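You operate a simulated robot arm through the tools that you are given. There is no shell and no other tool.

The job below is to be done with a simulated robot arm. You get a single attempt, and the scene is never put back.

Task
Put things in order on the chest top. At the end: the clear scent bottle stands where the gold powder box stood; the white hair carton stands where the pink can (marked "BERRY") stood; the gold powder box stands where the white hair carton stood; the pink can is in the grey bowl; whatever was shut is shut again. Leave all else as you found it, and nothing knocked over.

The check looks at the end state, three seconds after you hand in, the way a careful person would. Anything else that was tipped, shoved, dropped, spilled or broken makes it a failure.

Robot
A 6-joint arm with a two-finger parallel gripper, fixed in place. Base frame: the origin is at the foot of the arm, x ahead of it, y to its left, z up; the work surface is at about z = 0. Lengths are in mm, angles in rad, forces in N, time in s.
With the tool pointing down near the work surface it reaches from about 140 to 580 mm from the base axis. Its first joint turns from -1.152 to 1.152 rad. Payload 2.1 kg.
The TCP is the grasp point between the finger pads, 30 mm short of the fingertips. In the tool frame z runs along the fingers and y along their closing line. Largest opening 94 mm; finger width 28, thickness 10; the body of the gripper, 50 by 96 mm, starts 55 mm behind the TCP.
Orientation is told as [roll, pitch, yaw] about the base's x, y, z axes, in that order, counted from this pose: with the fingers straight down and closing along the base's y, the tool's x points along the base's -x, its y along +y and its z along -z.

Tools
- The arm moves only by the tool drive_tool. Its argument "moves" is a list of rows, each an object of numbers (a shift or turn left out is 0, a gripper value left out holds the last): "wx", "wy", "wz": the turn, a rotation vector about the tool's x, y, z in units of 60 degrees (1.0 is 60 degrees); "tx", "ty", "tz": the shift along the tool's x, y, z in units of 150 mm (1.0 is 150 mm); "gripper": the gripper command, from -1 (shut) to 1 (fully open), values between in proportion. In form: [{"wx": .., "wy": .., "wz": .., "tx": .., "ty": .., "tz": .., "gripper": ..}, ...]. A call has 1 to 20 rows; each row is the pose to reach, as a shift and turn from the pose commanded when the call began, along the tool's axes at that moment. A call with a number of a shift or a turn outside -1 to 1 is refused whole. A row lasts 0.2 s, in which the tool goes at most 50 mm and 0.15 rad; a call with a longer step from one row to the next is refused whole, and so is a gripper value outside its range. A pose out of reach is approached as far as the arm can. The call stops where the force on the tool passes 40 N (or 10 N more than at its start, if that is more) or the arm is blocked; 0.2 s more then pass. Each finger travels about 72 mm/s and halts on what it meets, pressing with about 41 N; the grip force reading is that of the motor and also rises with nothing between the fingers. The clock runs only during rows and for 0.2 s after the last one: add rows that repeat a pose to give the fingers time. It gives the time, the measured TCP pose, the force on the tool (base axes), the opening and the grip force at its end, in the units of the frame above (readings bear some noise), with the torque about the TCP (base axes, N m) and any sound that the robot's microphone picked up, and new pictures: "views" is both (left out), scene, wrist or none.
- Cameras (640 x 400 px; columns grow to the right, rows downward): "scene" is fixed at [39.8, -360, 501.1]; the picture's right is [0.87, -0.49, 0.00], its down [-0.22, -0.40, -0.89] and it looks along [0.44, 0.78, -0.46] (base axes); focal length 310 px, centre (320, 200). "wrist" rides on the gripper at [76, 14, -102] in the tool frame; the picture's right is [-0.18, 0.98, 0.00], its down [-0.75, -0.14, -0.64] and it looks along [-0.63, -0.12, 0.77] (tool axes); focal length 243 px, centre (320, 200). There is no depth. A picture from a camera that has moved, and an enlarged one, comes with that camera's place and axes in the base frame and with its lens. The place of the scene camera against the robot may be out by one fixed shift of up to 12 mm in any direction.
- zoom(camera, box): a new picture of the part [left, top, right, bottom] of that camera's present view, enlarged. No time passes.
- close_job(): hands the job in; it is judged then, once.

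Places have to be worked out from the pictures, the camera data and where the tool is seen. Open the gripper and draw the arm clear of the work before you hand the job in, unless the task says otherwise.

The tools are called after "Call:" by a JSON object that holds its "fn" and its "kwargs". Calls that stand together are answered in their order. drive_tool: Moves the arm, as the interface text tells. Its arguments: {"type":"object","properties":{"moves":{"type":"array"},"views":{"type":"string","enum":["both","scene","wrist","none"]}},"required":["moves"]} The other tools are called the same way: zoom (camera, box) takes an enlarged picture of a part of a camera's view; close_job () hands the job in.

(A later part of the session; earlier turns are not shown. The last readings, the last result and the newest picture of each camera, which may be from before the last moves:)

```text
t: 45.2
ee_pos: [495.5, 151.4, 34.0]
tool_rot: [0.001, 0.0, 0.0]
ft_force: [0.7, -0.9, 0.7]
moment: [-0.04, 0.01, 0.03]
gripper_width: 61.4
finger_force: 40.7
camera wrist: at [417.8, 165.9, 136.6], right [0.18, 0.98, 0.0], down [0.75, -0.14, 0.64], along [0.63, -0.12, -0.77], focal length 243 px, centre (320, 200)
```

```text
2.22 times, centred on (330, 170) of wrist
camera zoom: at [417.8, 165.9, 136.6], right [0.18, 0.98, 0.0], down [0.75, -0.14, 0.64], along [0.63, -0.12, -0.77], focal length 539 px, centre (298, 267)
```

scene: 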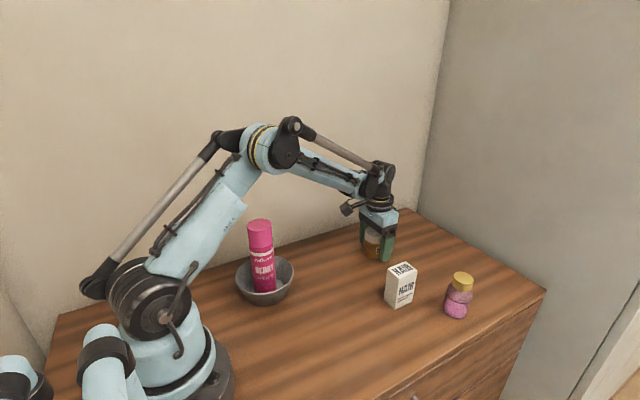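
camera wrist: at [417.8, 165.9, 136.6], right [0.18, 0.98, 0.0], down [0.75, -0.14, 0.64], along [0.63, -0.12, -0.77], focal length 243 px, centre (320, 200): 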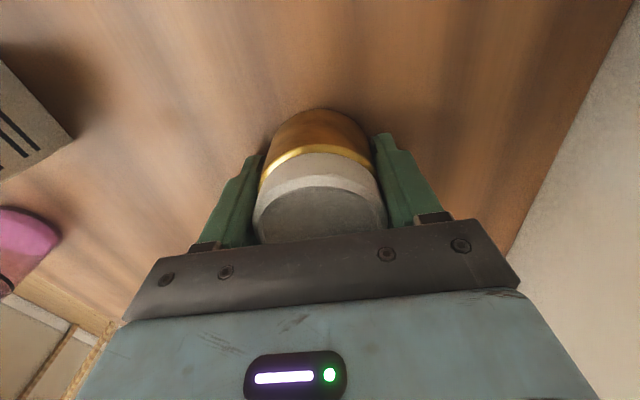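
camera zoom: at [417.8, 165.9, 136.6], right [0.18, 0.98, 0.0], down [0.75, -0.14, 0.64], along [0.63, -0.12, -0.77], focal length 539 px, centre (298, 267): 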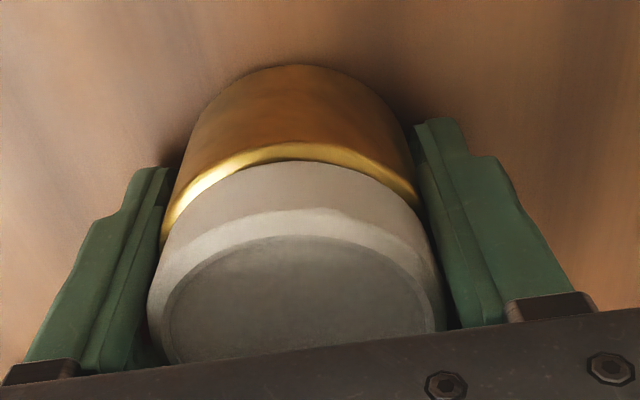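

The grip is at 61.4 mm and 40.7 N. I'll lift only 3 mm slowly and check the force and whether the box comes along.

Call:
{"fn": "drive_tool", "kwargs": {"moves": [{"tz": -0.005, "gripper": -1}, {"tz": -0.01, "gripper": -1}, {"tz": -0.015, "gripper": -1}, {"tz": -0.02, "gripper": -1}, {"tz": -0.02, "gripper": -1}], "views": "wrist"}}

Call:
{"fn": "zoom", "kwargs": {"camera": "wrist", "box": [200, 80, 460, 260]}}

Call:
{"fn": "zoom", "kwargs": {"camera": "scene", "box": [350, 200, 410, 270]}}

```text
t: 46.4
ee_pos: [495.2, 149.8, 35.7]
tool_rot: [-0.001, 0.001, -0.001]
ft_force: [1.2, -1.4, -0.5]
moment: [-0.01, -0.02, 0.02]
gripper_width: 61.3
finger_force: 41.4
camera wrist: at [417.8, 165.9, 139.6], right [0.18, 0.98, 0.0], down [0.75, -0.14, 0.64], along [0.63, -0.12, -0.77], focal length 243 px, centre (320, 200)
```

wrist: 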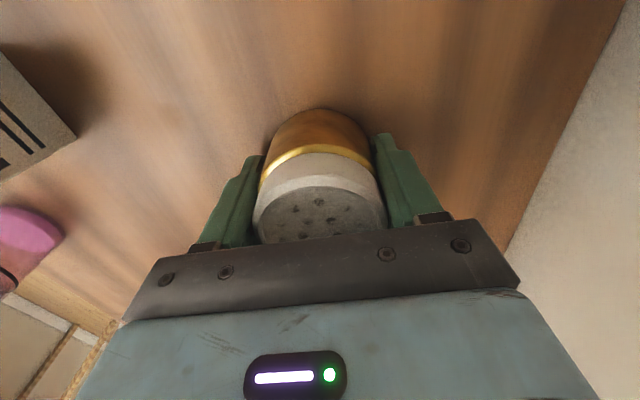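

```text
2.22 times, centred on (330, 170) of wrist
camera zoom: at [417.8, 165.9, 139.6], right [0.18, 0.98, 0.0], down [0.75, -0.14, 0.64], along [0.63, -0.12, -0.77], focal length 539 px, centre (298, 267)
```

zoom: 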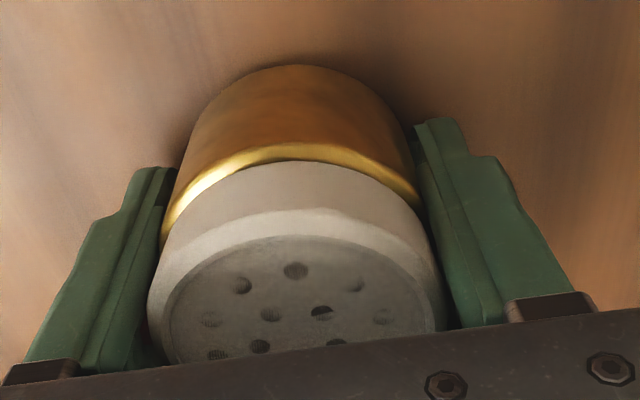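

```text
5.71 times, centred on (380, 235) of scene
camera zoom: at [39.8, -360.0, 501.1], right [0.87, -0.49, 0.0], down [-0.22, -0.4, -0.89], along [0.44, 0.78, -0.46], focal length 1769 px, centre (-23, 0)
```

zoom: 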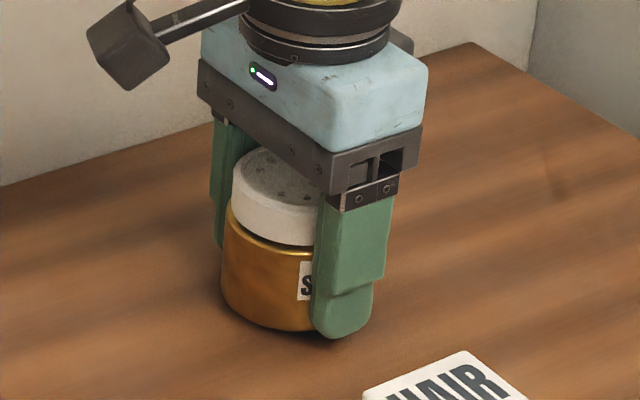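

The box now rises with the fingers: its image in the wrist view is unchanged, and the scene view shows its base lifted. I'll raise it slowly another 12 mm and confirm again.

Call:
{"fn": "drive_tool", "kwargs": {"moves": [{"tz": -0.01, "gripper": -1}, {"tz": -0.025, "gripper": -1}, {"tz": -0.045, "gripper": -1}, {"tz": -0.065, "gripper": -1}, {"tz": -0.08, "gripper": -1}, {"tz": -0.08, "gripper": -1}], "views": "wrist"}}

Call:
{"fn": "zoom", "kwargs": {"camera": "wrist", "box": [200, 80, 460, 260]}}

Call:
{"fn": "zoom", "kwargs": {"camera": "scene", "box": [350, 200, 410, 270]}}

```text
t: 47.8
ee_pos: [495.2, 151.1, 48.5]
tool_rot: [0.002, 0.0, 0.0]
ft_force: [-0.5, 0.1, -2.2]
moment: [0.0, 0.02, -0.02]
gripper_width: 61.0
finger_force: 41.0
camera wrist: at [417.7, 165.7, 151.5], right [0.18, 0.98, 0.0], down [0.75, -0.14, 0.64], along [0.63, -0.12, -0.77], focal length 243 px, centre (320, 200)
```

wrist: 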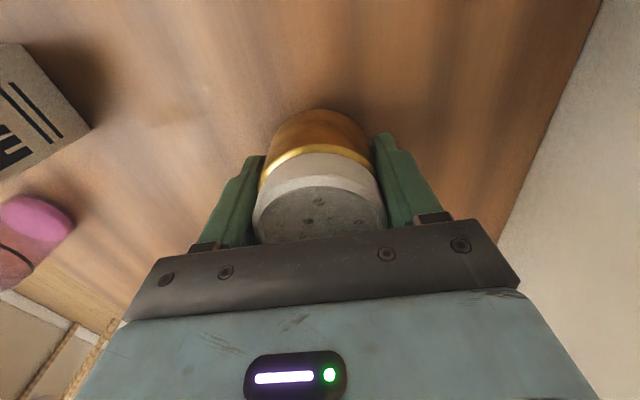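

```text
2.22 times, centred on (330, 170) of wrist
camera zoom: at [417.7, 165.7, 151.5], right [0.18, 0.98, 0.0], down [0.75, -0.14, 0.64], along [0.63, -0.12, -0.77], focal length 539 px, centre (298, 267)
```

zoom: 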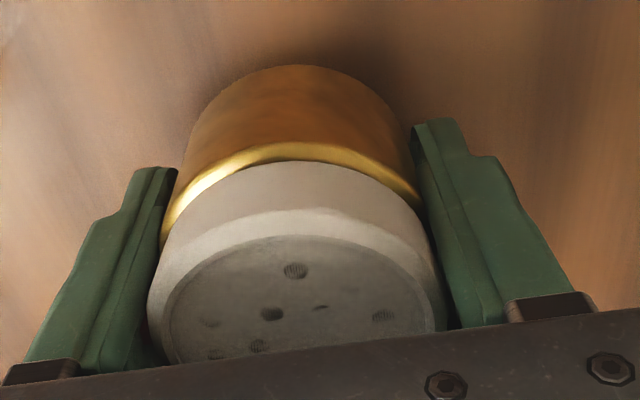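

```text
5.71 times, centred on (380, 235) of scene
camera zoom: at [39.8, -360.0, 501.1], right [0.87, -0.49, 0.0], down [-0.22, -0.4, -0.89], along [0.44, 0.78, -0.46], focal length 1769 px, centre (-23, 0)
```

zoom: 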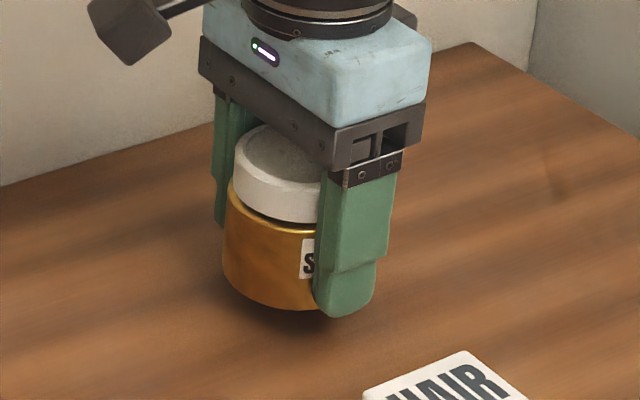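

The box is held steadily (-2.2 N). The way to the carton's old spot (355.5,210) is clear, so I'll carry it there slowly at this low height.

Call:
{"fn": "drive_tool", "kwargs": {"moves": [{"tx": 0.03, "ty": 0.013, "tz": -0.03, "gripper": -1}, {"tx": 0.09, "ty": 0.038, "tz": -0.05, "gripper": -1}, {"tx": 0.17, "ty": 0.072, "tz": -0.05, "gripper": -1}, {"tx": 0.26, "ty": 0.11, "tz": -0.05, "gripper": -1}, {"tx": 0.36, "ty": 0.153, "tz": -0.05, "gripper": -1}, {"tx": 0.46, "ty": 0.195, "tz": -0.05, "gripper": -1}, {"tx": 0.56, "ty": 0.238, "tz": -0.05, "gripper": -1}, {"tx": 0.66, "ty": 0.28, "tz": -0.05, "gripper": -1}, {"tx": 0.75, "ty": 0.319, "tz": -0.05, "gripper": -1}, {"tx": 0.83, "ty": 0.353, "tz": -0.05, "gripper": -1}, {"tx": 0.89, "ty": 0.378, "tz": -0.05, "gripper": -1}, {"tx": 0.933, "ty": 0.397, "tz": -0.05, "gripper": -1}, {"tx": 0.933, "ty": 0.397, "tz": -0.05, "gripper": -1}]}}

Call:
{"fn": "zoom", "kwargs": {"camera": "wrist", "box": [200, 80, 460, 260]}}

Call:
{"fn": "zoom", "kwargs": {"camera": "scene", "box": [270, 190, 370, 290]}}

```text
t: 50.6
ee_pos: [356.3, 209.8, 56.3]
tool_rot: [0.003, 0.0, 0.0]
ft_force: [-0.3, 1.0, -1.3]
moment: [-0.04, 0.03, 0.02]
gripper_width: 61.1
finger_force: 40.9
camera wrist: at [278.0, 224.9, 159.2], right [0.18, 0.98, 0.0], down [0.75, -0.14, 0.64], along [0.63, -0.12, -0.77], focal length 243 px, centre (320, 200)
```

scene: 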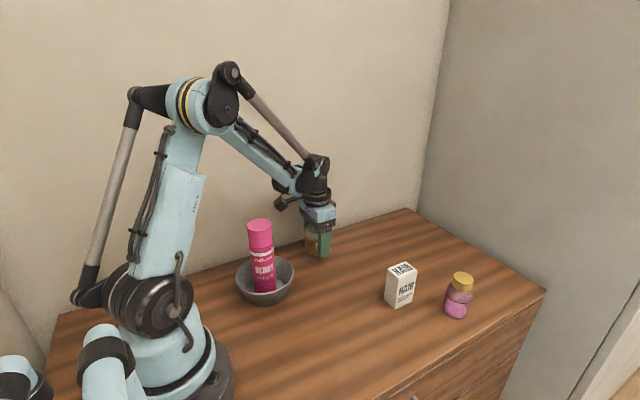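
wrist: 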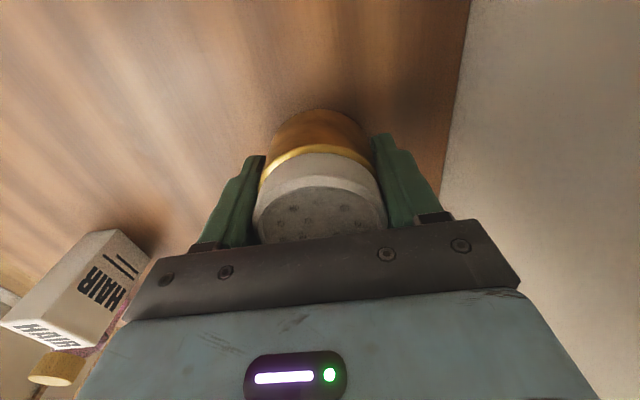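

```text
2.22 times, centred on (330, 170) of wrist
camera zoom: at [278.0, 224.9, 159.2], right [0.18, 0.98, 0.0], down [0.75, -0.14, 0.64], along [0.63, -0.12, -0.77], focal length 539 px, centre (298, 267)
```

zoom: 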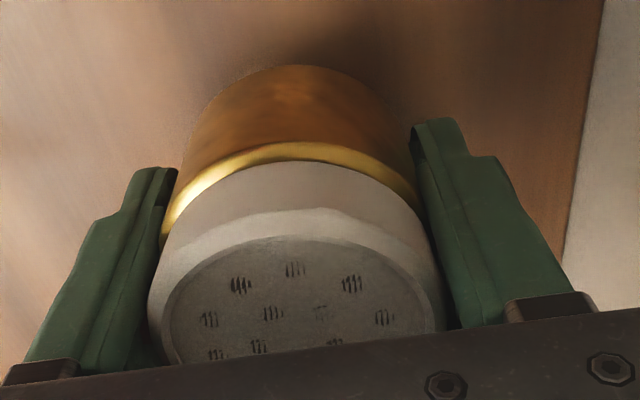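

```text
4.00 times, centred on (320, 240) of scene
camera zoom: at [39.8, -360.0, 501.1], right [0.87, -0.49, 0.0], down [-0.22, -0.4, -0.89], along [0.44, 0.78, -0.46], focal length 1238 px, centre (320, 40)
```

zoom: 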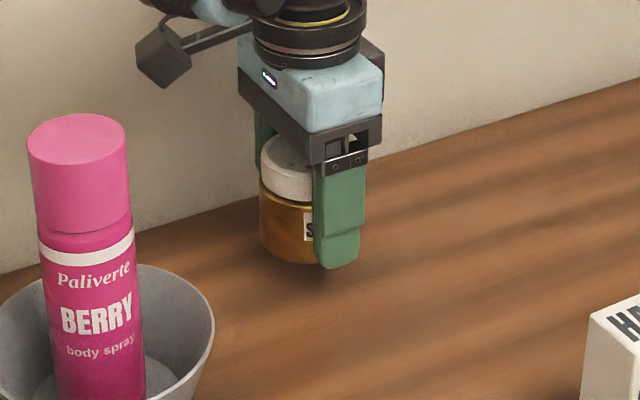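

The box is over the carton's old spot and still held firmly. I'll lower it about 20 mm, leaving the last couple of millimetres for slow steps.

Call:
{"fn": "drive_tool", "kwargs": {"moves": [{"tz": 0.03, "gripper": -1}, {"tz": 0.07, "gripper": -1}, {"tz": 0.1, "gripper": -1}, {"tz": 0.125, "gripper": -1}, {"tz": 0.135, "gripper": -1}, {"tz": 0.135, "gripper": -1}], "views": "none"}}

```text
t: 52.0
ee_pos: [355.0, 210.2, 35.3]
tool_rot: [0.003, 0.0, -0.001]
ft_force: [-0.7, -0.7, -1.2]
moment: [-0.01, 0.03, 0.01]
gripper_width: 61.5
finger_force: 40.9
```

Call:
{"fn": "drive_tool", "kwargs": {"moves": [{"tz": 0.006, "gripper": -1}, {"tz": 0.01, "gripper": -1}, {"tz": 0.01, "gripper": -1}], "views": "none"}}

```text
t: 52.8
ee_pos: [355.0, 209.7, 34.8]
tool_rot: [0.001, -0.001, 0.001]
ft_force: [0.8, 0.2, -1.9]
moment: [-0.01, 0.02, 0.02]
gripper_width: 61.3
finger_force: 40.8
```

There's no contact yet (-1.9 N). I'll take another small step down.

Call:
{"fn": "drive_tool", "kwargs": {"moves": [{"tz": 0.004, "gripper": -1}, {"tz": 0.007, "gripper": -1}, {"tz": 0.007, "gripper": -1}], "views": "none"}}

```text
t: 53.6
ee_pos: [354.3, 210.7, 33.2]
tool_rot: [-0.001, 0.001, 0.0]
ft_force: [-0.6, -0.4, 24.3]
moment: [-0.25, 0.11, 0.05]
gripper_width: 61.4
finger_force: 41.5
```

Contact is made at 24 N. I'll ease up slightly, open slowly, and check the box.

Call:
{"fn": "drive_tool", "kwargs": {"moves": [{"tz": -0.003, "gripper": -1}, {"tz": -0.003, "gripper": 0.34}, {"tz": -0.003, "gripper": 0.45}, {"tz": -0.003, "gripper": 0.6}, {"tz": -0.003, "gripper": 0.8}, {"tz": -0.003, "gripper": 0.8}]}}

Call:
{"fn": "zoom", "kwargs": {"camera": "wrist", "box": [200, 80, 460, 260]}}

Call:
{"fn": "zoom", "kwargs": {"camera": "scene", "box": [270, 190, 370, 290]}}

```text
t: 55.0
ee_pos: [355.5, 210.6, 33.5]
tool_rot: [0.004, 0.001, 0.0]
ft_force: [0.7, 0.3, 0.7]
moment: [0.0, 0.01, 0.01]
gripper_width: 84.6
finger_force: 0.1
camera wrist: at [277.8, 225.6, 136.7], right [0.18, 0.98, 0.0], down [0.75, -0.14, 0.64], along [0.63, -0.12, -0.77], focal length 243 px, centre (320, 200)
```

scene: 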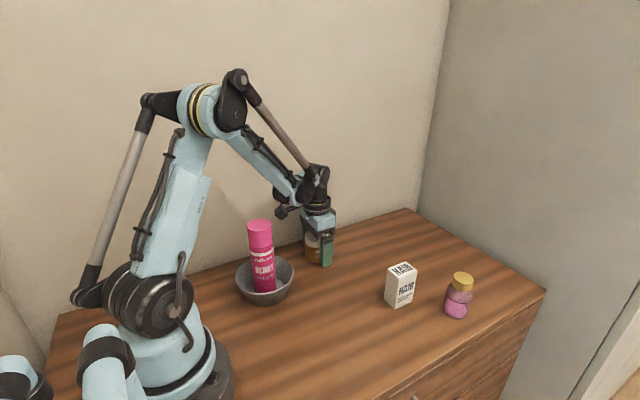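
wrist: 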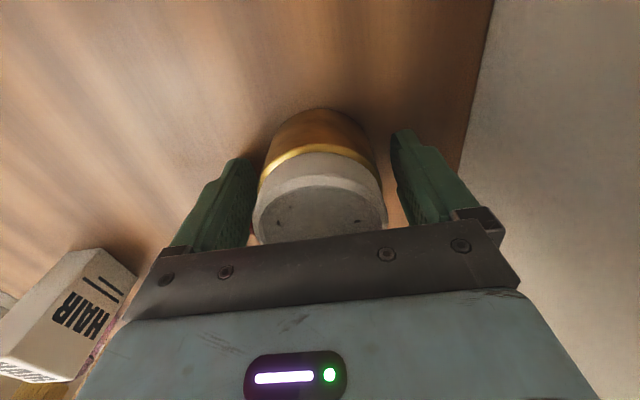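

```text
2.22 times, centred on (330, 170) of wrist
camera zoom: at [277.8, 225.6, 136.7], right [0.18, 0.98, 0.0], down [0.75, -0.14, 0.64], along [0.63, -0.12, -0.77], focal length 539 px, centre (298, 267)
```

zoom: 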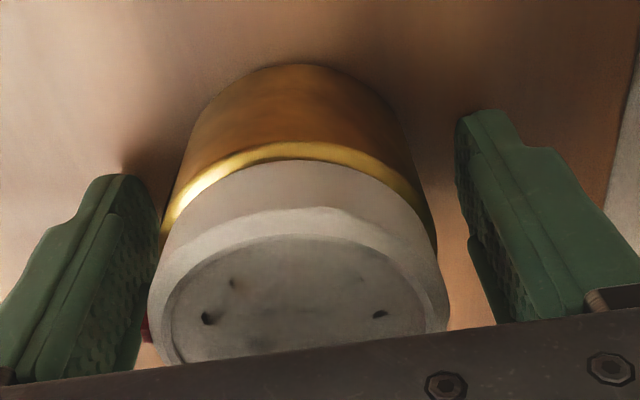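

```text
4.00 times, centred on (320, 240) of scene
camera zoom: at [39.8, -360.0, 501.1], right [0.87, -0.49, 0.0], down [-0.22, -0.4, -0.89], along [0.44, 0.78, -0.46], focal length 1238 px, centre (320, 40)
```

zoom: 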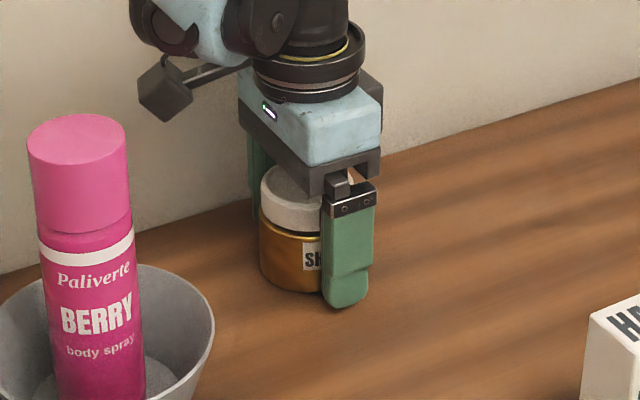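

The box is set down and free. I'll open fully and rise straight up, then inspect the box.

Call:
{"fn": "drive_tool", "kwargs": {"moves": [{"tz": -0.03, "gripper": 1}, {"tz": -0.12, "gripper": 1}, {"tz": -0.3, "gripper": 1}, {"tz": -0.5, "gripper": 1}, {"tz": -0.7, "gripper": 1}, {"tz": -0.9, "gripper": 1}, {"tz": -1.0, "gripper": 1}, {"tz": -1.0, "gripper": 1}]}}

Call:
{"fn": "zoom", "kwargs": {"camera": "scene", "box": [280, 200, 370, 280]}}

Call:
{"fn": "zoom", "kwargs": {"camera": "wrist", "box": [230, 40, 430, 190]}}

Call:
{"fn": "zoom", "kwargs": {"camera": "scene", "box": [420, 250, 500, 330]}}

```text
t: 56.8
ee_pos: [355.6, 210.0, 183.7]
tool_rot: [0.001, -0.002, 0.0]
ft_force: [0.2, 0.1, 0.5]
moment: [0.0, -0.02, -0.02]
gripper_width: 94.1
finger_force: 0.0
camera wrist: at [277.4, 225.0, 286.6], right [0.18, 0.98, 0.0], down [0.75, -0.14, 0.64], along [0.63, -0.12, -0.77], focal length 243 px, centre (320, 200)
```

scene: 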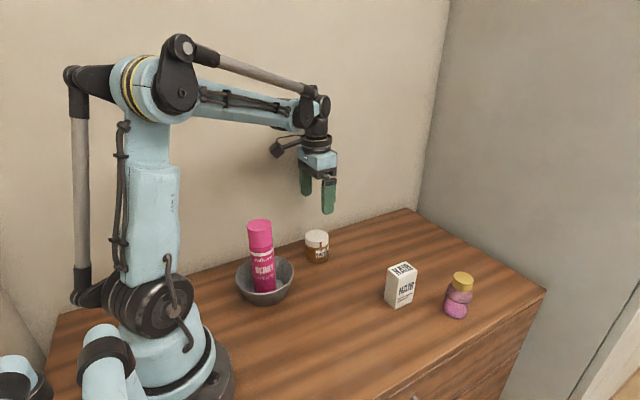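
wrist: 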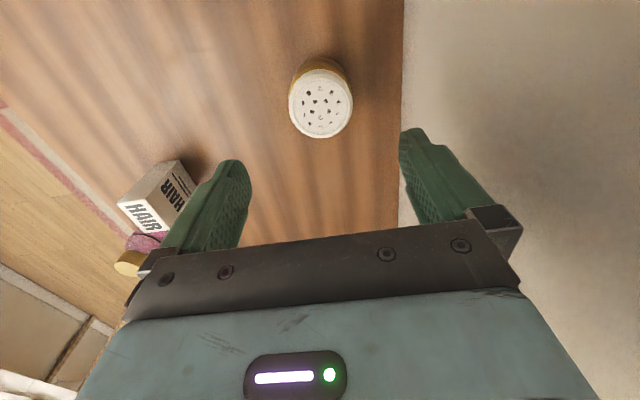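

```text
5.00 times, centred on (325, 240) of scene
camera zoom: at [39.8, -360.0, 501.1], right [0.87, -0.49, 0.0], down [-0.22, -0.4, -0.89], along [0.44, 0.78, -0.46], focal length 1548 px, centre (295, 0)
```

zoom: 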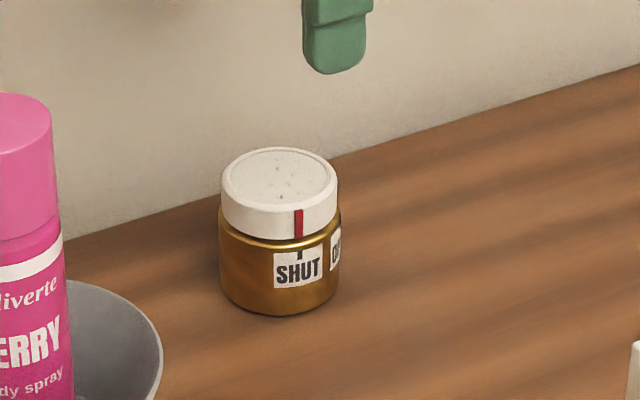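

```text
2.67 times, centred on (330, 115) of wrist
camera zoom: at [277.4, 225.0, 286.6], right [0.18, 0.98, 0.0], down [0.75, -0.14, 0.64], along [0.63, -0.12, -0.77], focal length 647 px, centre (293, 427)
```

zoom: 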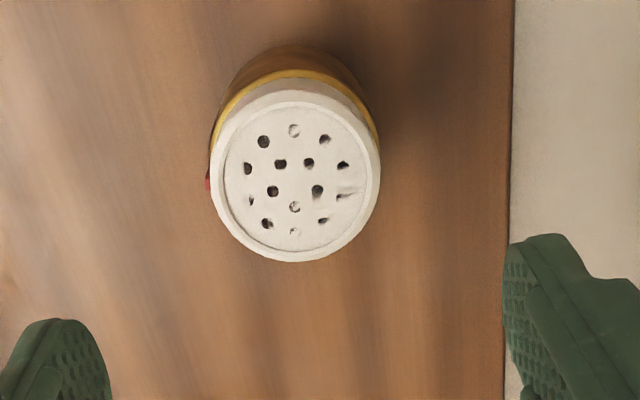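

```text
5.00 times, centred on (460, 290) of scene
camera zoom: at [39.8, -360.0, 501.1], right [0.87, -0.49, 0.0], down [-0.22, -0.4, -0.89], along [0.44, 0.78, -0.46], focal length 1548 px, centre (-380, -250)
```

zoom: 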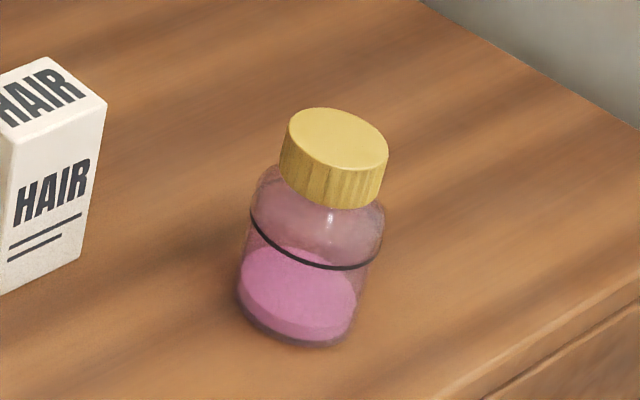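

The box is upright at the carton's old place with its red mark still aligned to SHUT. Last is the clear bottle (partly filled, capped), so I'll move toward a hover above it at about (512,-91).

Call:
{"fn": "drive_tool", "kwargs": {"moves": [{"tx": -0.05, "ty": -0.1, "gripper": 1}, {"tx": -0.15, "ty": -0.3, "gripper": 1}, {"tx": -0.25, "ty": -0.5, "gripper": 1}, {"tx": -0.37, "ty": -0.73, "gripper": 1}, {"tx": -0.48, "ty": -0.92, "gripper": 1}, {"tx": -0.52, "ty": -1.0, "gripper": 1}, {"tx": -0.52, "ty": -1.0, "gripper": 1}], "views": "none"}}

Call:
{"fn": "drive_tool", "kwargs": {"moves": [{"tx": -0.05, "ty": -0.1, "gripper": 1}, {"tx": -0.15, "ty": -0.3, "gripper": 1}, {"tx": -0.25, "ty": -0.5, "gripper": 1}, {"tx": -0.37, "ty": -0.73, "gripper": 1}, {"tx": -0.48, "ty": -0.92, "gripper": 1}, {"tx": -0.52, "ty": -1.0, "gripper": 1}, {"tx": -0.52, "ty": -1.0, "gripper": 1}]}}

Call:
{"fn": "zoom", "kwargs": {"camera": "wrist", "box": [230, 60, 430, 210]}}

```text
t: 58.4
ee_pos: [432.0, 59.4, 183.0]
tool_rot: [0.001, 0.001, -0.001]
ft_force: [0.3, -0.4, 0.5]
moment: [0.01, 0.02, -0.02]
gripper_width: 93.9
finger_force: 0.0
```

```text
t: 60.0
ee_pos: [510.9, -90.1, 183.2]
tool_rot: [0.003, 0.0, 0.0]
ft_force: [0.1, 0.7, 1.0]
moment: [-0.05, -0.02, 0.0]
gripper_width: 93.9
finger_force: 0.0
camera wrist: at [433.7, -75.4, 285.8], right [0.18, 0.98, 0.0], down [0.75, -0.14, 0.64], along [0.63, -0.12, -0.77], focal length 243 px, centre (320, 200)
```

scene: 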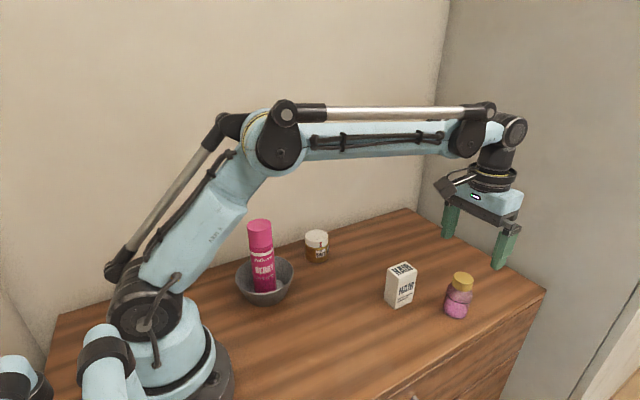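
wrist: 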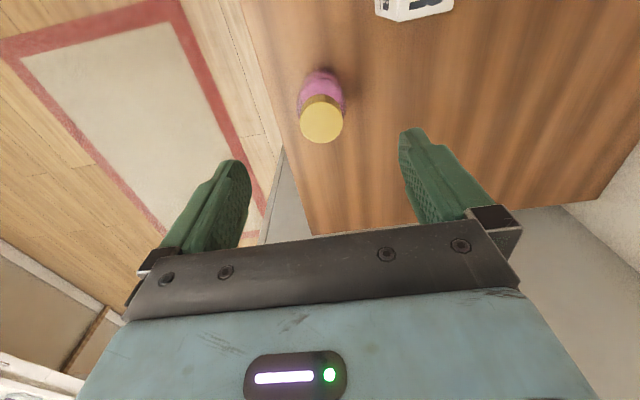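

```text
2.67 times, centred on (330, 135) of wrist
camera zoom: at [433.7, -75.4, 285.8], right [0.18, 0.98, 0.0], down [0.75, -0.14, 0.64], along [0.63, -0.12, -0.77], focal length 647 px, centre (293, 373)
```

zoom: 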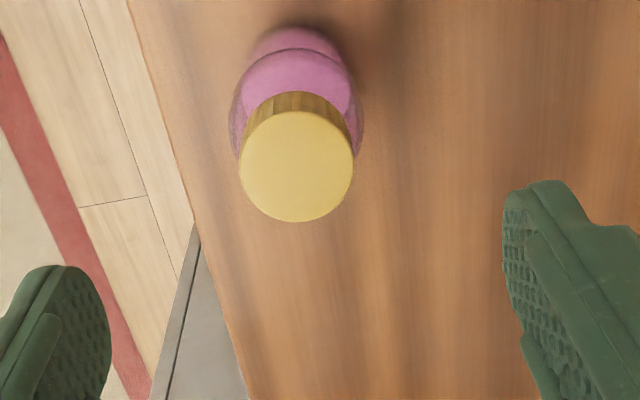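

From this view the bottle's cap is centred at about (514.3,-89.5). I'll shift about 3 mm and lower to just above the cap to confirm the alignment.

Call:
{"fn": "drive_tool", "kwargs": {"moves": [{"tx": -0.019, "ty": 0.003, "gripper": 1}, {"tx": -0.019, "ty": 0.003, "tz": 0.1, "gripper": 1}, {"tx": -0.019, "ty": 0.003, "tz": 0.2, "gripper": 1}, {"tx": -0.019, "ty": 0.003, "tz": 0.3, "gripper": 1}, {"tx": -0.019, "ty": 0.003, "tz": 0.36, "gripper": 1}, {"tx": -0.019, "ty": 0.003, "tz": 0.36, "gripper": 1}]}}

Call:
{"fn": "zoom", "kwargs": {"camera": "wrist", "box": [200, 60, 460, 240]}}

Call:
{"fn": "zoom", "kwargs": {"camera": "scene", "box": [410, 200, 540, 330]}}

```text
t: 61.4
ee_pos: [515.7, -89.7, 128.9]
tool_rot: [0.001, -0.002, 0.0]
ft_force: [-0.1, 0.7, -0.4]
moment: [-0.03, -0.03, -0.03]
gripper_width: 94.0
finger_force: 0.1
camera wrist: at [436.9, -73.7, 232.2], right [0.18, 0.98, 0.0], down [0.75, -0.14, 0.64], along [0.63, -0.12, -0.77], focal length 243 px, centre (320, 200)
```

scene: 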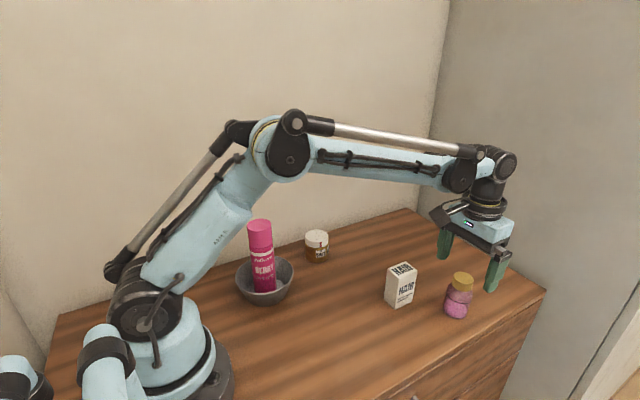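
wrist: 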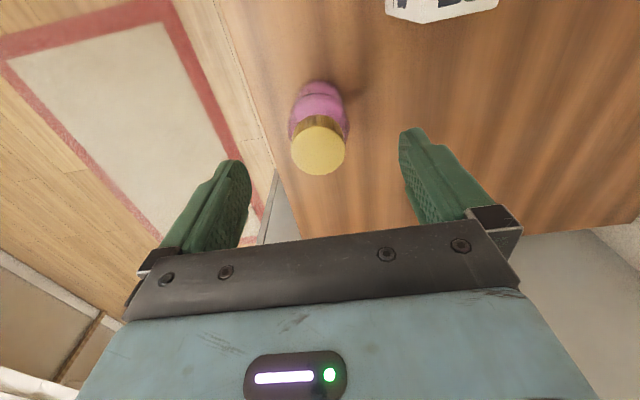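

```text
2.22 times, centred on (330, 150) of wrist
camera zoom: at [436.9, -73.7, 232.2], right [0.18, 0.98, 0.0], down [0.75, -0.14, 0.64], along [0.63, -0.12, -0.77], focal length 539 px, centre (298, 311)
```

zoom: 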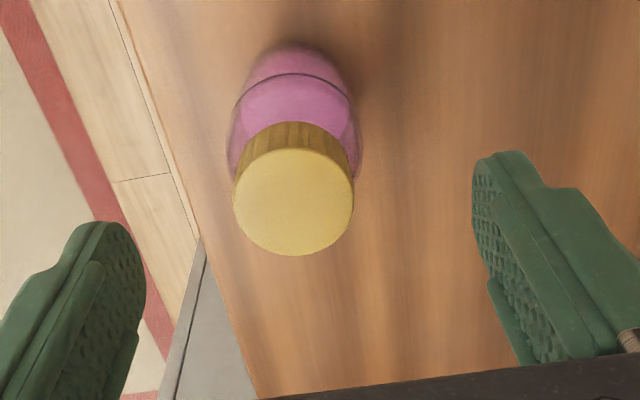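

```text
3.08 times, centred on (475, 265) of scene
camera zoom: at [39.8, -360.0, 501.1], right [0.87, -0.49, 0.0], down [-0.22, -0.4, -0.89], along [0.44, 0.78, -0.46], focal length 952 px, centre (-157, 0)
```

zoom: 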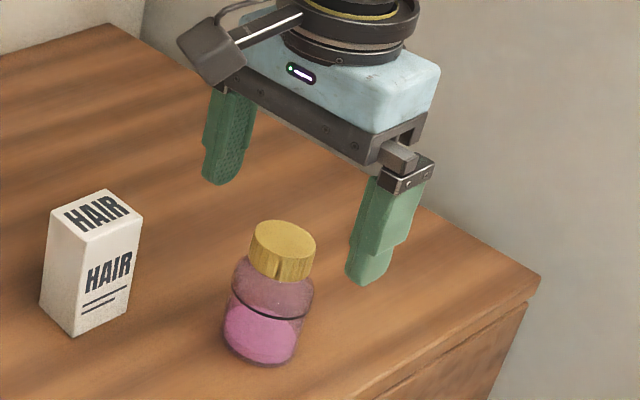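

The alignment is good, with the bottle at about (513.5,-90). I'll descend so the pads surround the glass body with the palm about 8 mm above the cap, and close to 66 mm without touching.

Call:
{"fn": "drive_tool", "kwargs": {"moves": [{"tx": 0.004, "ty": -0.003, "tz": 0.12, "gripper": 1}, {"tx": 0.004, "ty": -0.003, "tz": 0.25, "gripper": 1}, {"tx": 0.004, "ty": -0.003, "tz": 0.38, "gripper": 1}, {"tx": 0.004, "ty": -0.003, "tz": 0.49, "gripper": 1}, {"tx": 0.004, "ty": -0.003, "tz": 0.55, "gripper": 1}, {"tx": 0.004, "ty": -0.003, "tz": 0.55, "gripper": 0.7}, {"tx": 0.004, "ty": -0.003, "tz": 0.55, "gripper": 0.4}, {"tx": 0.004, "ty": -0.003, "tz": 0.55, "gripper": 0.4}]}}

Call:
{"fn": "zoom", "kwargs": {"camera": "wrist", "box": [200, 60, 460, 240]}}

Call:
{"fn": "zoom", "kwargs": {"camera": "scene", "box": [410, 200, 540, 330]}}

```text
t: 63.2
ee_pos: [514.0, -90.0, 45.8]
tool_rot: [0.002, 0.0, 0.001]
ft_force: [0.1, -0.2, -0.4]
moment: [0.0, 0.02, 0.0]
gripper_width: 65.7
finger_force: 0.0
camera wrist: at [436.0, -74.8, 149.9], right [0.18, 0.98, 0.0], down [0.75, -0.14, 0.64], along [0.63, -0.12, -0.77], focal length 243 px, centre (320, 200)
```

scene: 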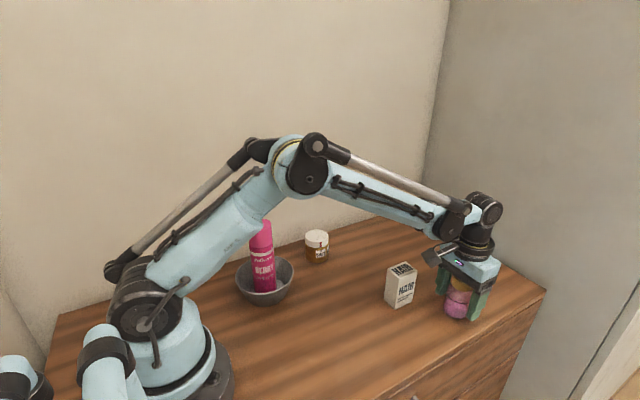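
wrist: 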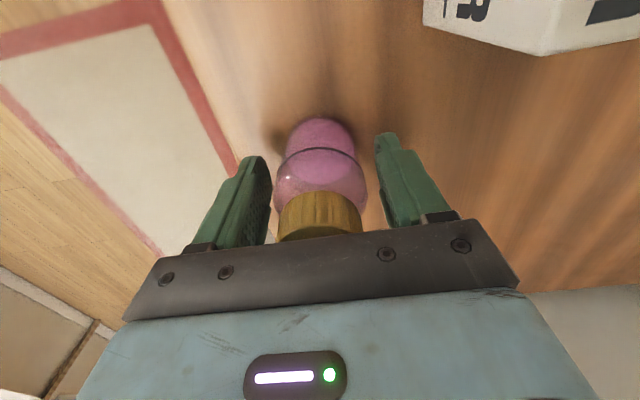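

```text
2.22 times, centred on (330, 150) of wrist
camera zoom: at [436.0, -74.8, 149.9], right [0.18, 0.98, 0.0], down [0.75, -0.14, 0.64], along [0.63, -0.12, -0.77], focal length 539 px, centre (298, 311)
```

zoom: 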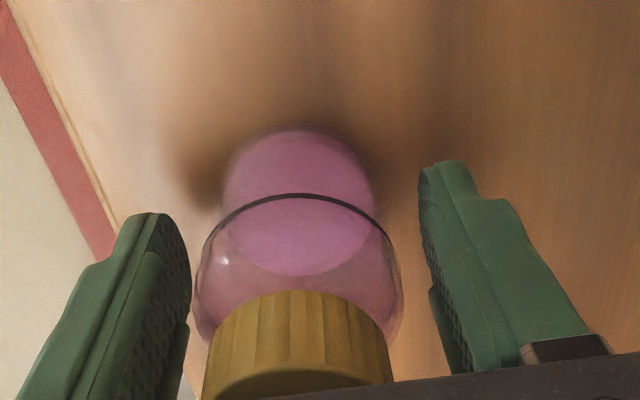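

```text
3.08 times, centred on (475, 265) of scene
camera zoom: at [39.8, -360.0, 501.1], right [0.87, -0.49, 0.0], down [-0.22, -0.4, -0.89], along [0.44, 0.78, -0.46], focal length 952 px, centre (-157, 0)
```

zoom: 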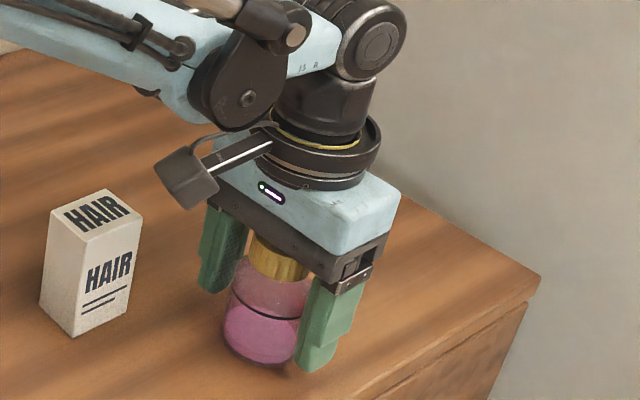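

The bottle is centred between the pads with the cap clear of the palm. I'll close gently on the glass body in small steps.

Call:
{"fn": "drive_tool", "kwargs": {"moves": [{"gripper": 0.3}, {"gripper": 0.24}, {"gripper": 0.2}, {"gripper": 0.17}, {"gripper": 0.14}, {"gripper": 0.14}], "views": "none"}}

```text
t: 64.6
ee_pos: [513.7, -90.0, 46.2]
tool_rot: [0.0, -0.001, -0.001]
ft_force: [-0.4, 0.2, -0.3]
moment: [-0.02, 0.02, 0.0]
gripper_width: 53.8
finger_force: 0.0
```

There's no contact at 53.8 mm yet. I'll keep closing in small steps.

Call:
{"fn": "drive_tool", "kwargs": {"moves": [{"gripper": 0.11}, {"gripper": 0.09}, {"gripper": 0.07}, {"gripper": 0.05}, {"gripper": 0.03}, {"gripper": 0.03}], "views": "wrist"}}

Call:
{"fn": "zoom", "kwargs": {"camera": "wrist", "box": [200, 60, 460, 240]}}

```text
t: 66.0
ee_pos: [512.8, -90.6, 46.2]
tool_rot: [0.002, 0.001, 0.0]
ft_force: [-0.6, 0.8, 0.5]
moment: [-0.01, 0.01, 0.0]
gripper_width: 48.5
finger_force: 0.7
camera wrist: at [436.0, -74.8, 149.9], right [0.18, 0.98, 0.0], down [0.75, -0.14, 0.64], along [0.63, -0.12, -0.77], focal length 243 px, centre (320, 200)
```

wrist: 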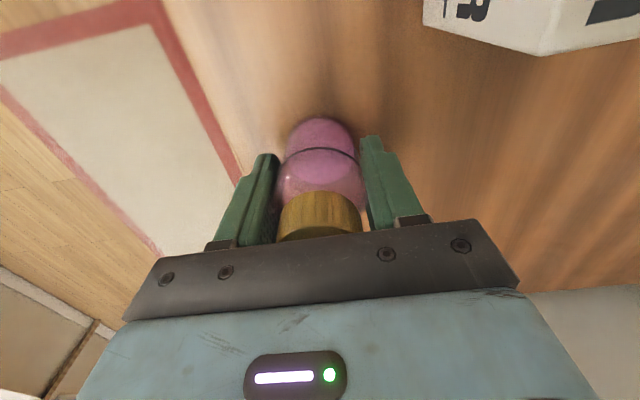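

```text
2.22 times, centred on (330, 150) of wrist
camera zoom: at [436.0, -74.8, 149.9], right [0.18, 0.98, 0.0], down [0.75, -0.14, 0.64], along [0.63, -0.12, -0.77], focal length 539 px, centre (298, 311)
```

zoom: 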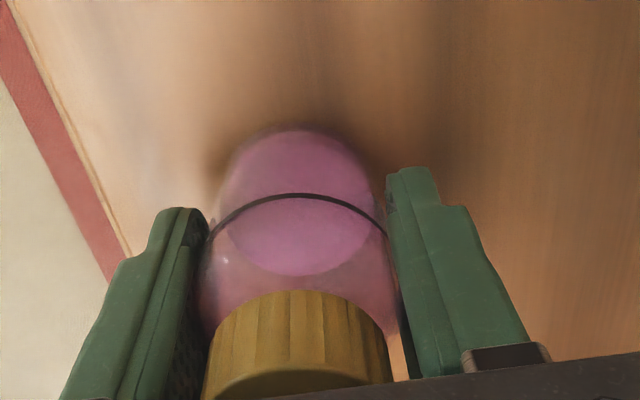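

Light contact is just starting at 48.5 mm (0.7 N). I'll tighten slightly and see how the grip force builds.

Call:
{"fn": "drive_tool", "kwargs": {"moves": [{"gripper": 0.015}, {"gripper": 0.005}, {"gripper": 0.005}], "views": "none"}}

```text
t: 66.8
ee_pos: [513.8, -89.9, 47.6]
tool_rot: [0.0, 0.001, 0.0]
ft_force: [0.2, -0.4, -0.6]
moment: [0.0, -0.01, -0.01]
gripper_width: 48.1
finger_force: 0.3
```

Call:
{"fn": "drive_tool", "kwargs": {"moves": [{"gripper": -0.01}, {"gripper": -0.02}, {"gripper": -0.02}, {"gripper": -0.02}], "views": "none"}}

```text
t: 67.8
ee_pos: [513.4, -89.2, 48.0]
tool_rot: [0.001, 0.0, 0.0]
ft_force: [1.6, -0.6, -1.0]
moment: [0.01, -0.01, -0.02]
gripper_width: 46.8
finger_force: 5.4
```

Call:
{"fn": "drive_tool", "kwargs": {"moves": [{"gripper": -0.03}, {"gripper": -0.05}, {"gripper": -0.05}, {"gripper": -0.05}], "views": "wrist"}}

Call:
{"fn": "zoom", "kwargs": {"camera": "wrist", "box": [200, 60, 460, 240]}}

Call:
{"fn": "zoom", "kwargs": {"camera": "scene", "box": [420, 240, 520, 330]}}

```text
t: 68.8
ee_pos: [513.8, -89.9, 46.8]
tool_rot: [0.003, 0.0, 0.0]
ft_force: [0.5, 0.1, 0.0]
moment: [0.01, -0.02, -0.02]
gripper_width: 46.5
finger_force: 40.6
camera wrist: at [436.0, -74.8, 149.9], right [0.18, 0.98, 0.0], down [0.75, -0.14, 0.64], along [0.63, -0.12, -0.77], focal length 243 px, centre (320, 200)
```

wrist: 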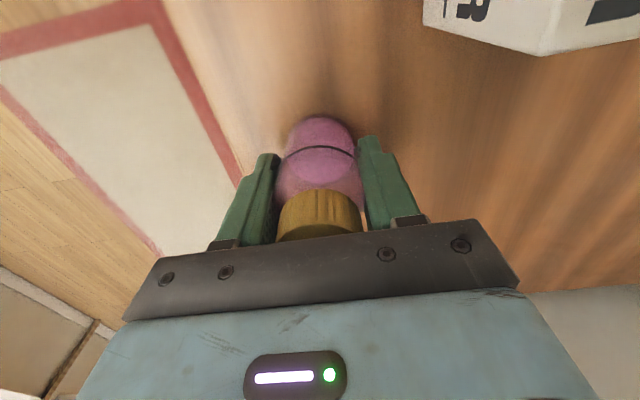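

```text
2.22 times, centred on (330, 150) of wrist
camera zoom: at [436.0, -74.8, 149.9], right [0.18, 0.98, 0.0], down [0.75, -0.14, 0.64], along [0.63, -0.12, -0.77], focal length 539 px, centre (298, 311)
```

zoom: 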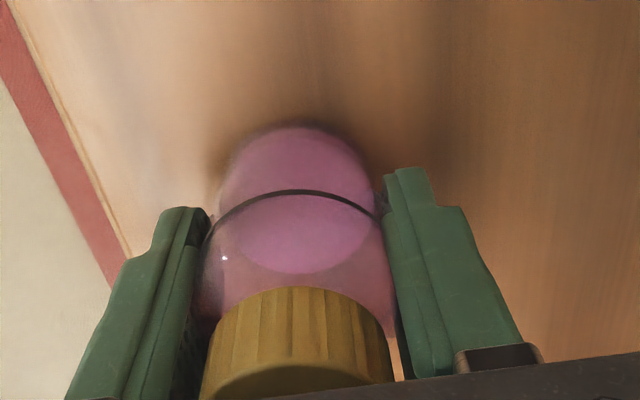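

```text
4.44 times, centred on (470, 285) of scene
camera zoom: at [39.8, -360.0, 501.1], right [0.87, -0.49, 0.0], down [-0.22, -0.4, -0.89], along [0.44, 0.78, -0.46], focal length 1376 px, centre (-347, -178)
```

zoom: 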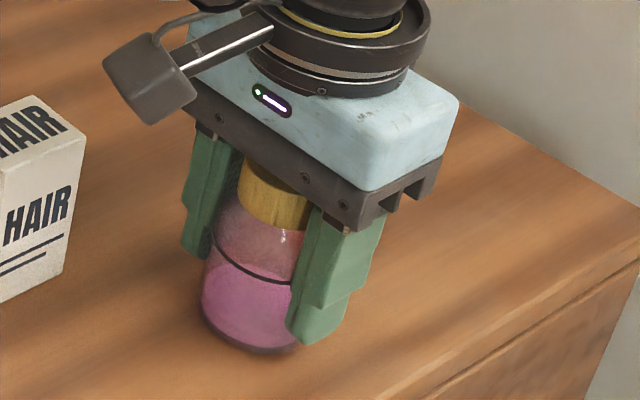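

The bottle is held at 46.5 mm and 40.6 N. I'll make a slow 3 mm test lift.

Call:
{"fn": "drive_tool", "kwargs": {"moves": [{"tz": -0.005, "gripper": -0.1}, {"tz": -0.01, "gripper": -0.1}, {"tz": -0.015, "gripper": -0.1}, {"tz": -0.02, "gripper": -0.1}, {"tz": -0.02, "gripper": -0.1}], "views": "wrist"}}

Call:
{"fn": "zoom", "kwargs": {"camera": "wrist", "box": [200, 60, 460, 240]}}

Call:
{"fn": "zoom", "kwargs": {"camera": "scene", "box": [420, 240, 520, 330]}}

```text
t: 70.0
ee_pos: [514.1, -90.4, 50.9]
tool_rot: [0.002, 0.0, 0.002]
ft_force: [0.3, 0.0, -1.4]
moment: [0.02, -0.03, -0.04]
gripper_width: 46.4
finger_force: 41.0
camera wrist: at [436.2, -74.6, 153.0], right [0.18, 0.98, 0.0], down [0.75, -0.14, 0.64], along [0.63, -0.12, -0.77], focal length 243 px, centre (320, 200)
```

wrist: 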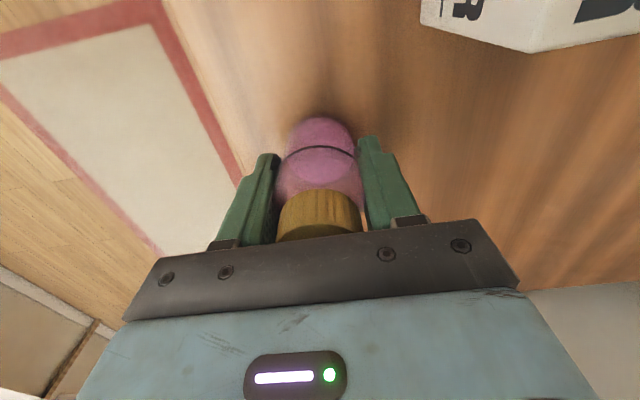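

```text
2.22 times, centred on (330, 150) of wrist
camera zoom: at [436.2, -74.6, 153.0], right [0.18, 0.98, 0.0], down [0.75, -0.14, 0.64], along [0.63, -0.12, -0.77], focal length 539 px, centre (298, 311)
```

zoom: 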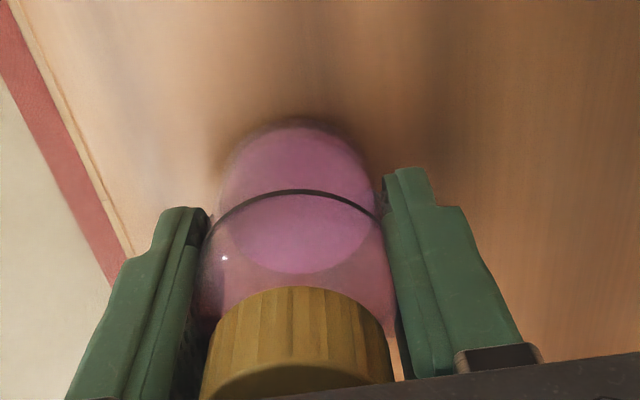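

```text
4.44 times, centred on (470, 285) of scene
camera zoom: at [39.8, -360.0, 501.1], right [0.87, -0.49, 0.0], down [-0.22, -0.4, -0.89], along [0.44, 0.78, -0.46], focal length 1376 px, centre (-347, -178)
```

zoom: 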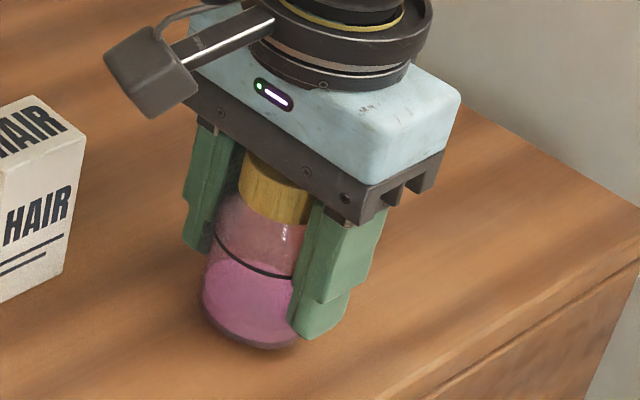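

The bottle is lifting cleanly. I'll raise it 40 mm so the camera arm clears the carton, then carry it gently along +y toward the powder box's old spot.

Call:
{"fn": "drive_tool", "kwargs": {"moves": [{"tz": -0.03, "gripper": -0.1}, {"tz": -0.09, "gripper": -0.1}, {"tz": -0.16, "gripper": -0.1}, {"tz": -0.23, "gripper": -0.1}, {"tz": -0.267, "gripper": -0.1}, {"tz": -0.267, "ty": 0.03, "gripper": -0.1}, {"tz": -0.267, "ty": 0.09, "gripper": -0.1}, {"tz": -0.267, "ty": 0.18, "tx": 0.01, "gripper": -0.1}, {"tz": -0.267, "ty": 0.29, "tx": 0.02, "gripper": -0.1}, {"tz": -0.267, "ty": 0.41, "tx": 0.03, "gripper": -0.1}, {"tz": -0.267, "ty": 0.53, "tx": 0.045, "gripper": -0.1}, {"tz": -0.267, "ty": 0.65, "tx": 0.06, "gripper": -0.1}, {"tz": -0.267, "ty": 0.76, "tx": 0.075, "gripper": -0.1}, {"tz": -0.267, "ty": 0.86, "tx": 0.09, "gripper": -0.1}, {"tz": -0.267, "ty": 0.94, "tx": 0.1, "gripper": -0.1}, {"tz": -0.267, "ty": 0.99, "tx": 0.12, "gripper": -0.1}, {"tz": -0.267, "ty": 1.0, "tx": 0.12, "gripper": -0.1}, {"tz": -0.267, "ty": 1.0, "tx": 0.12, "gripper": -0.1}]}}

```text
t: 73.8
ee_pos: [495.1, 61.3, 90.1]
tool_rot: [0.002, -0.001, -0.001]
ft_force: [0.6, -0.6, -0.1]
moment: [0.01, 0.03, -0.02]
gripper_width: 46.2
finger_force: 40.6
camera wrist: at [417.9, 75.8, 193.0], right [0.18, 0.98, 0.0], down [0.75, -0.14, 0.64], along [0.63, -0.12, -0.77], focal length 243 px, centre (320, 200)
```

scene: 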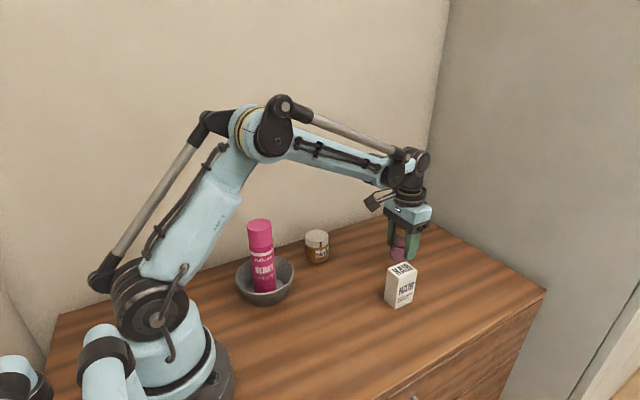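
wrist: 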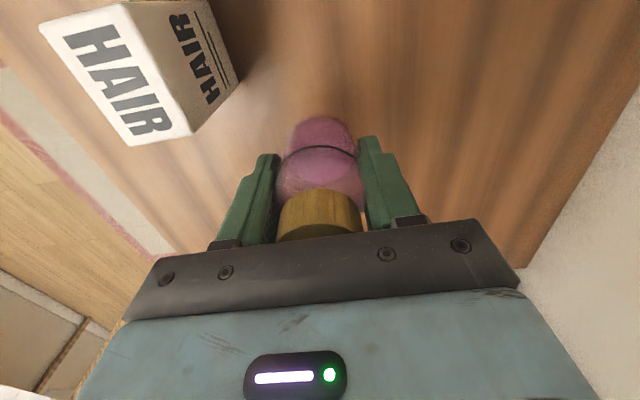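

The bottle is steady and past the carton. I'll move the remaining 90 mm in +y to (495.7,150.4) and lower it to about 3 mm above the surface.

Call:
{"fn": "drive_tool", "kwargs": {"moves": [{"ty": 0.03, "gripper": -0.1}, {"ty": 0.09, "gripper": -0.1}, {"ty": 0.18, "gripper": -0.1}, {"ty": 0.29, "gripper": -0.1}, {"ty": 0.4, "gripper": -0.1}, {"ty": 0.49, "gripper": -0.1}, {"ty": 0.56, "gripper": -0.1}, {"ty": 0.603, "gripper": -0.1}, {"ty": 0.603, "gripper": -0.1}, {"ty": 0.603, "tz": 0.04, "gripper": -0.1}, {"ty": 0.603, "tz": 0.1, "gripper": -0.1}, {"ty": 0.603, "tz": 0.17, "gripper": -0.1}, {"ty": 0.603, "tz": 0.23, "gripper": -0.1}, {"ty": 0.603, "tz": 0.265, "gripper": -0.1}, {"ty": 0.603, "tz": 0.265, "gripper": -0.1}]}}

Call:
{"fn": "zoom", "kwargs": {"camera": "scene", "box": [330, 180, 450, 290]}}

Call:
{"fn": "zoom", "kwargs": {"camera": "wrist", "box": [200, 60, 460, 240]}}

```text
t: 77.0
ee_pos: [497.1, 151.2, 50.4]
tool_rot: [0.0, 0.003, -0.001]
ft_force: [0.8, 1.3, -1.3]
moment: [0.01, -0.01, 0.0]
gripper_width: 46.4
finger_force: 41.1
camera wrist: at [418.1, 166.0, 153.3], right [0.18, 0.98, 0.0], down [0.75, -0.14, 0.64], along [0.63, -0.12, -0.77], focal length 243 px, centre (320, 200)
```

scene: 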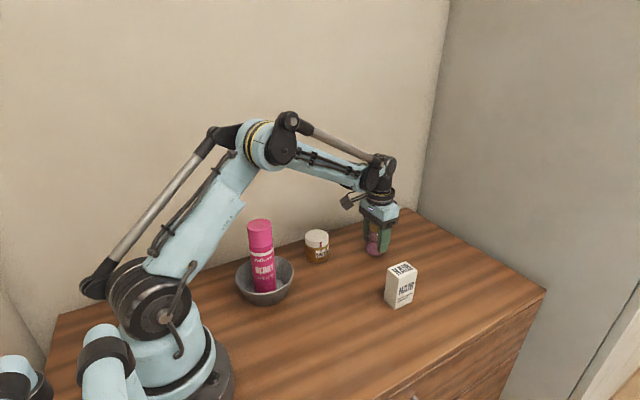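
wrist: 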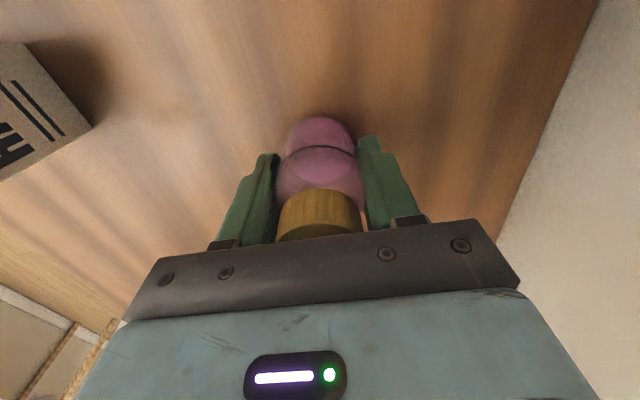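

```text
3.64 times, centred on (390, 235) of scene
camera zoom: at [39.8, -360.0, 501.1], right [0.87, -0.49, 0.0], down [-0.22, -0.4, -0.89], along [0.44, 0.78, -0.46], focal length 1126 px, centre (66, 73)
```

zoom: 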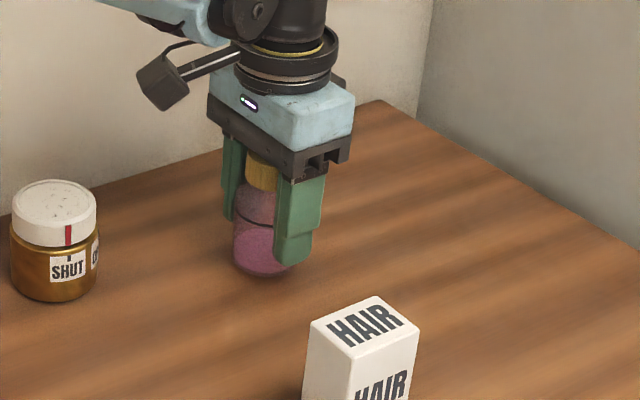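

```text
2.22 times, centred on (330, 150) of wrist
camera zoom: at [418.1, 166.0, 153.3], right [0.18, 0.98, 0.0], down [0.75, -0.14, 0.64], along [0.63, -0.12, -0.77], focal length 539 px, centre (298, 311)
```

zoom: 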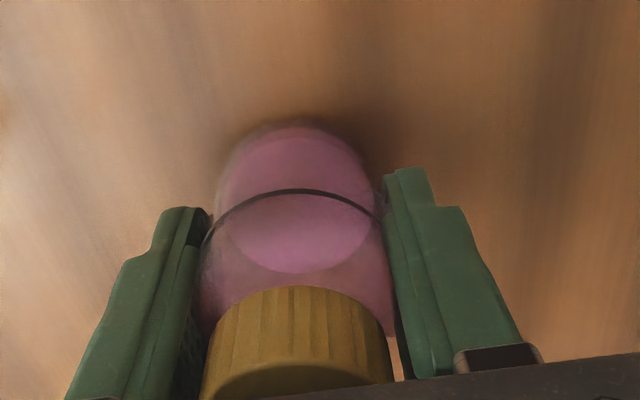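

The bottle is held upright over the spot. I'll lower the last few millimetres slowly and watch the contact force.

Call:
{"fn": "drive_tool", "kwargs": {"moves": [{"tz": 0.006, "gripper": -0.1}, {"tz": 0.013, "gripper": -0.1}, {"tz": 0.017, "gripper": -0.1}, {"tz": 0.017, "gripper": -0.1}], "views": "none"}}

```text
t: 78.0
ee_pos: [495.4, 150.4, 48.1]
tool_rot: [0.001, 0.0, 0.0]
ft_force: [0.0, -0.6, -1.1]
moment: [-0.01, 0.03, 0.01]
gripper_width: 46.2
finger_force: 41.4
```

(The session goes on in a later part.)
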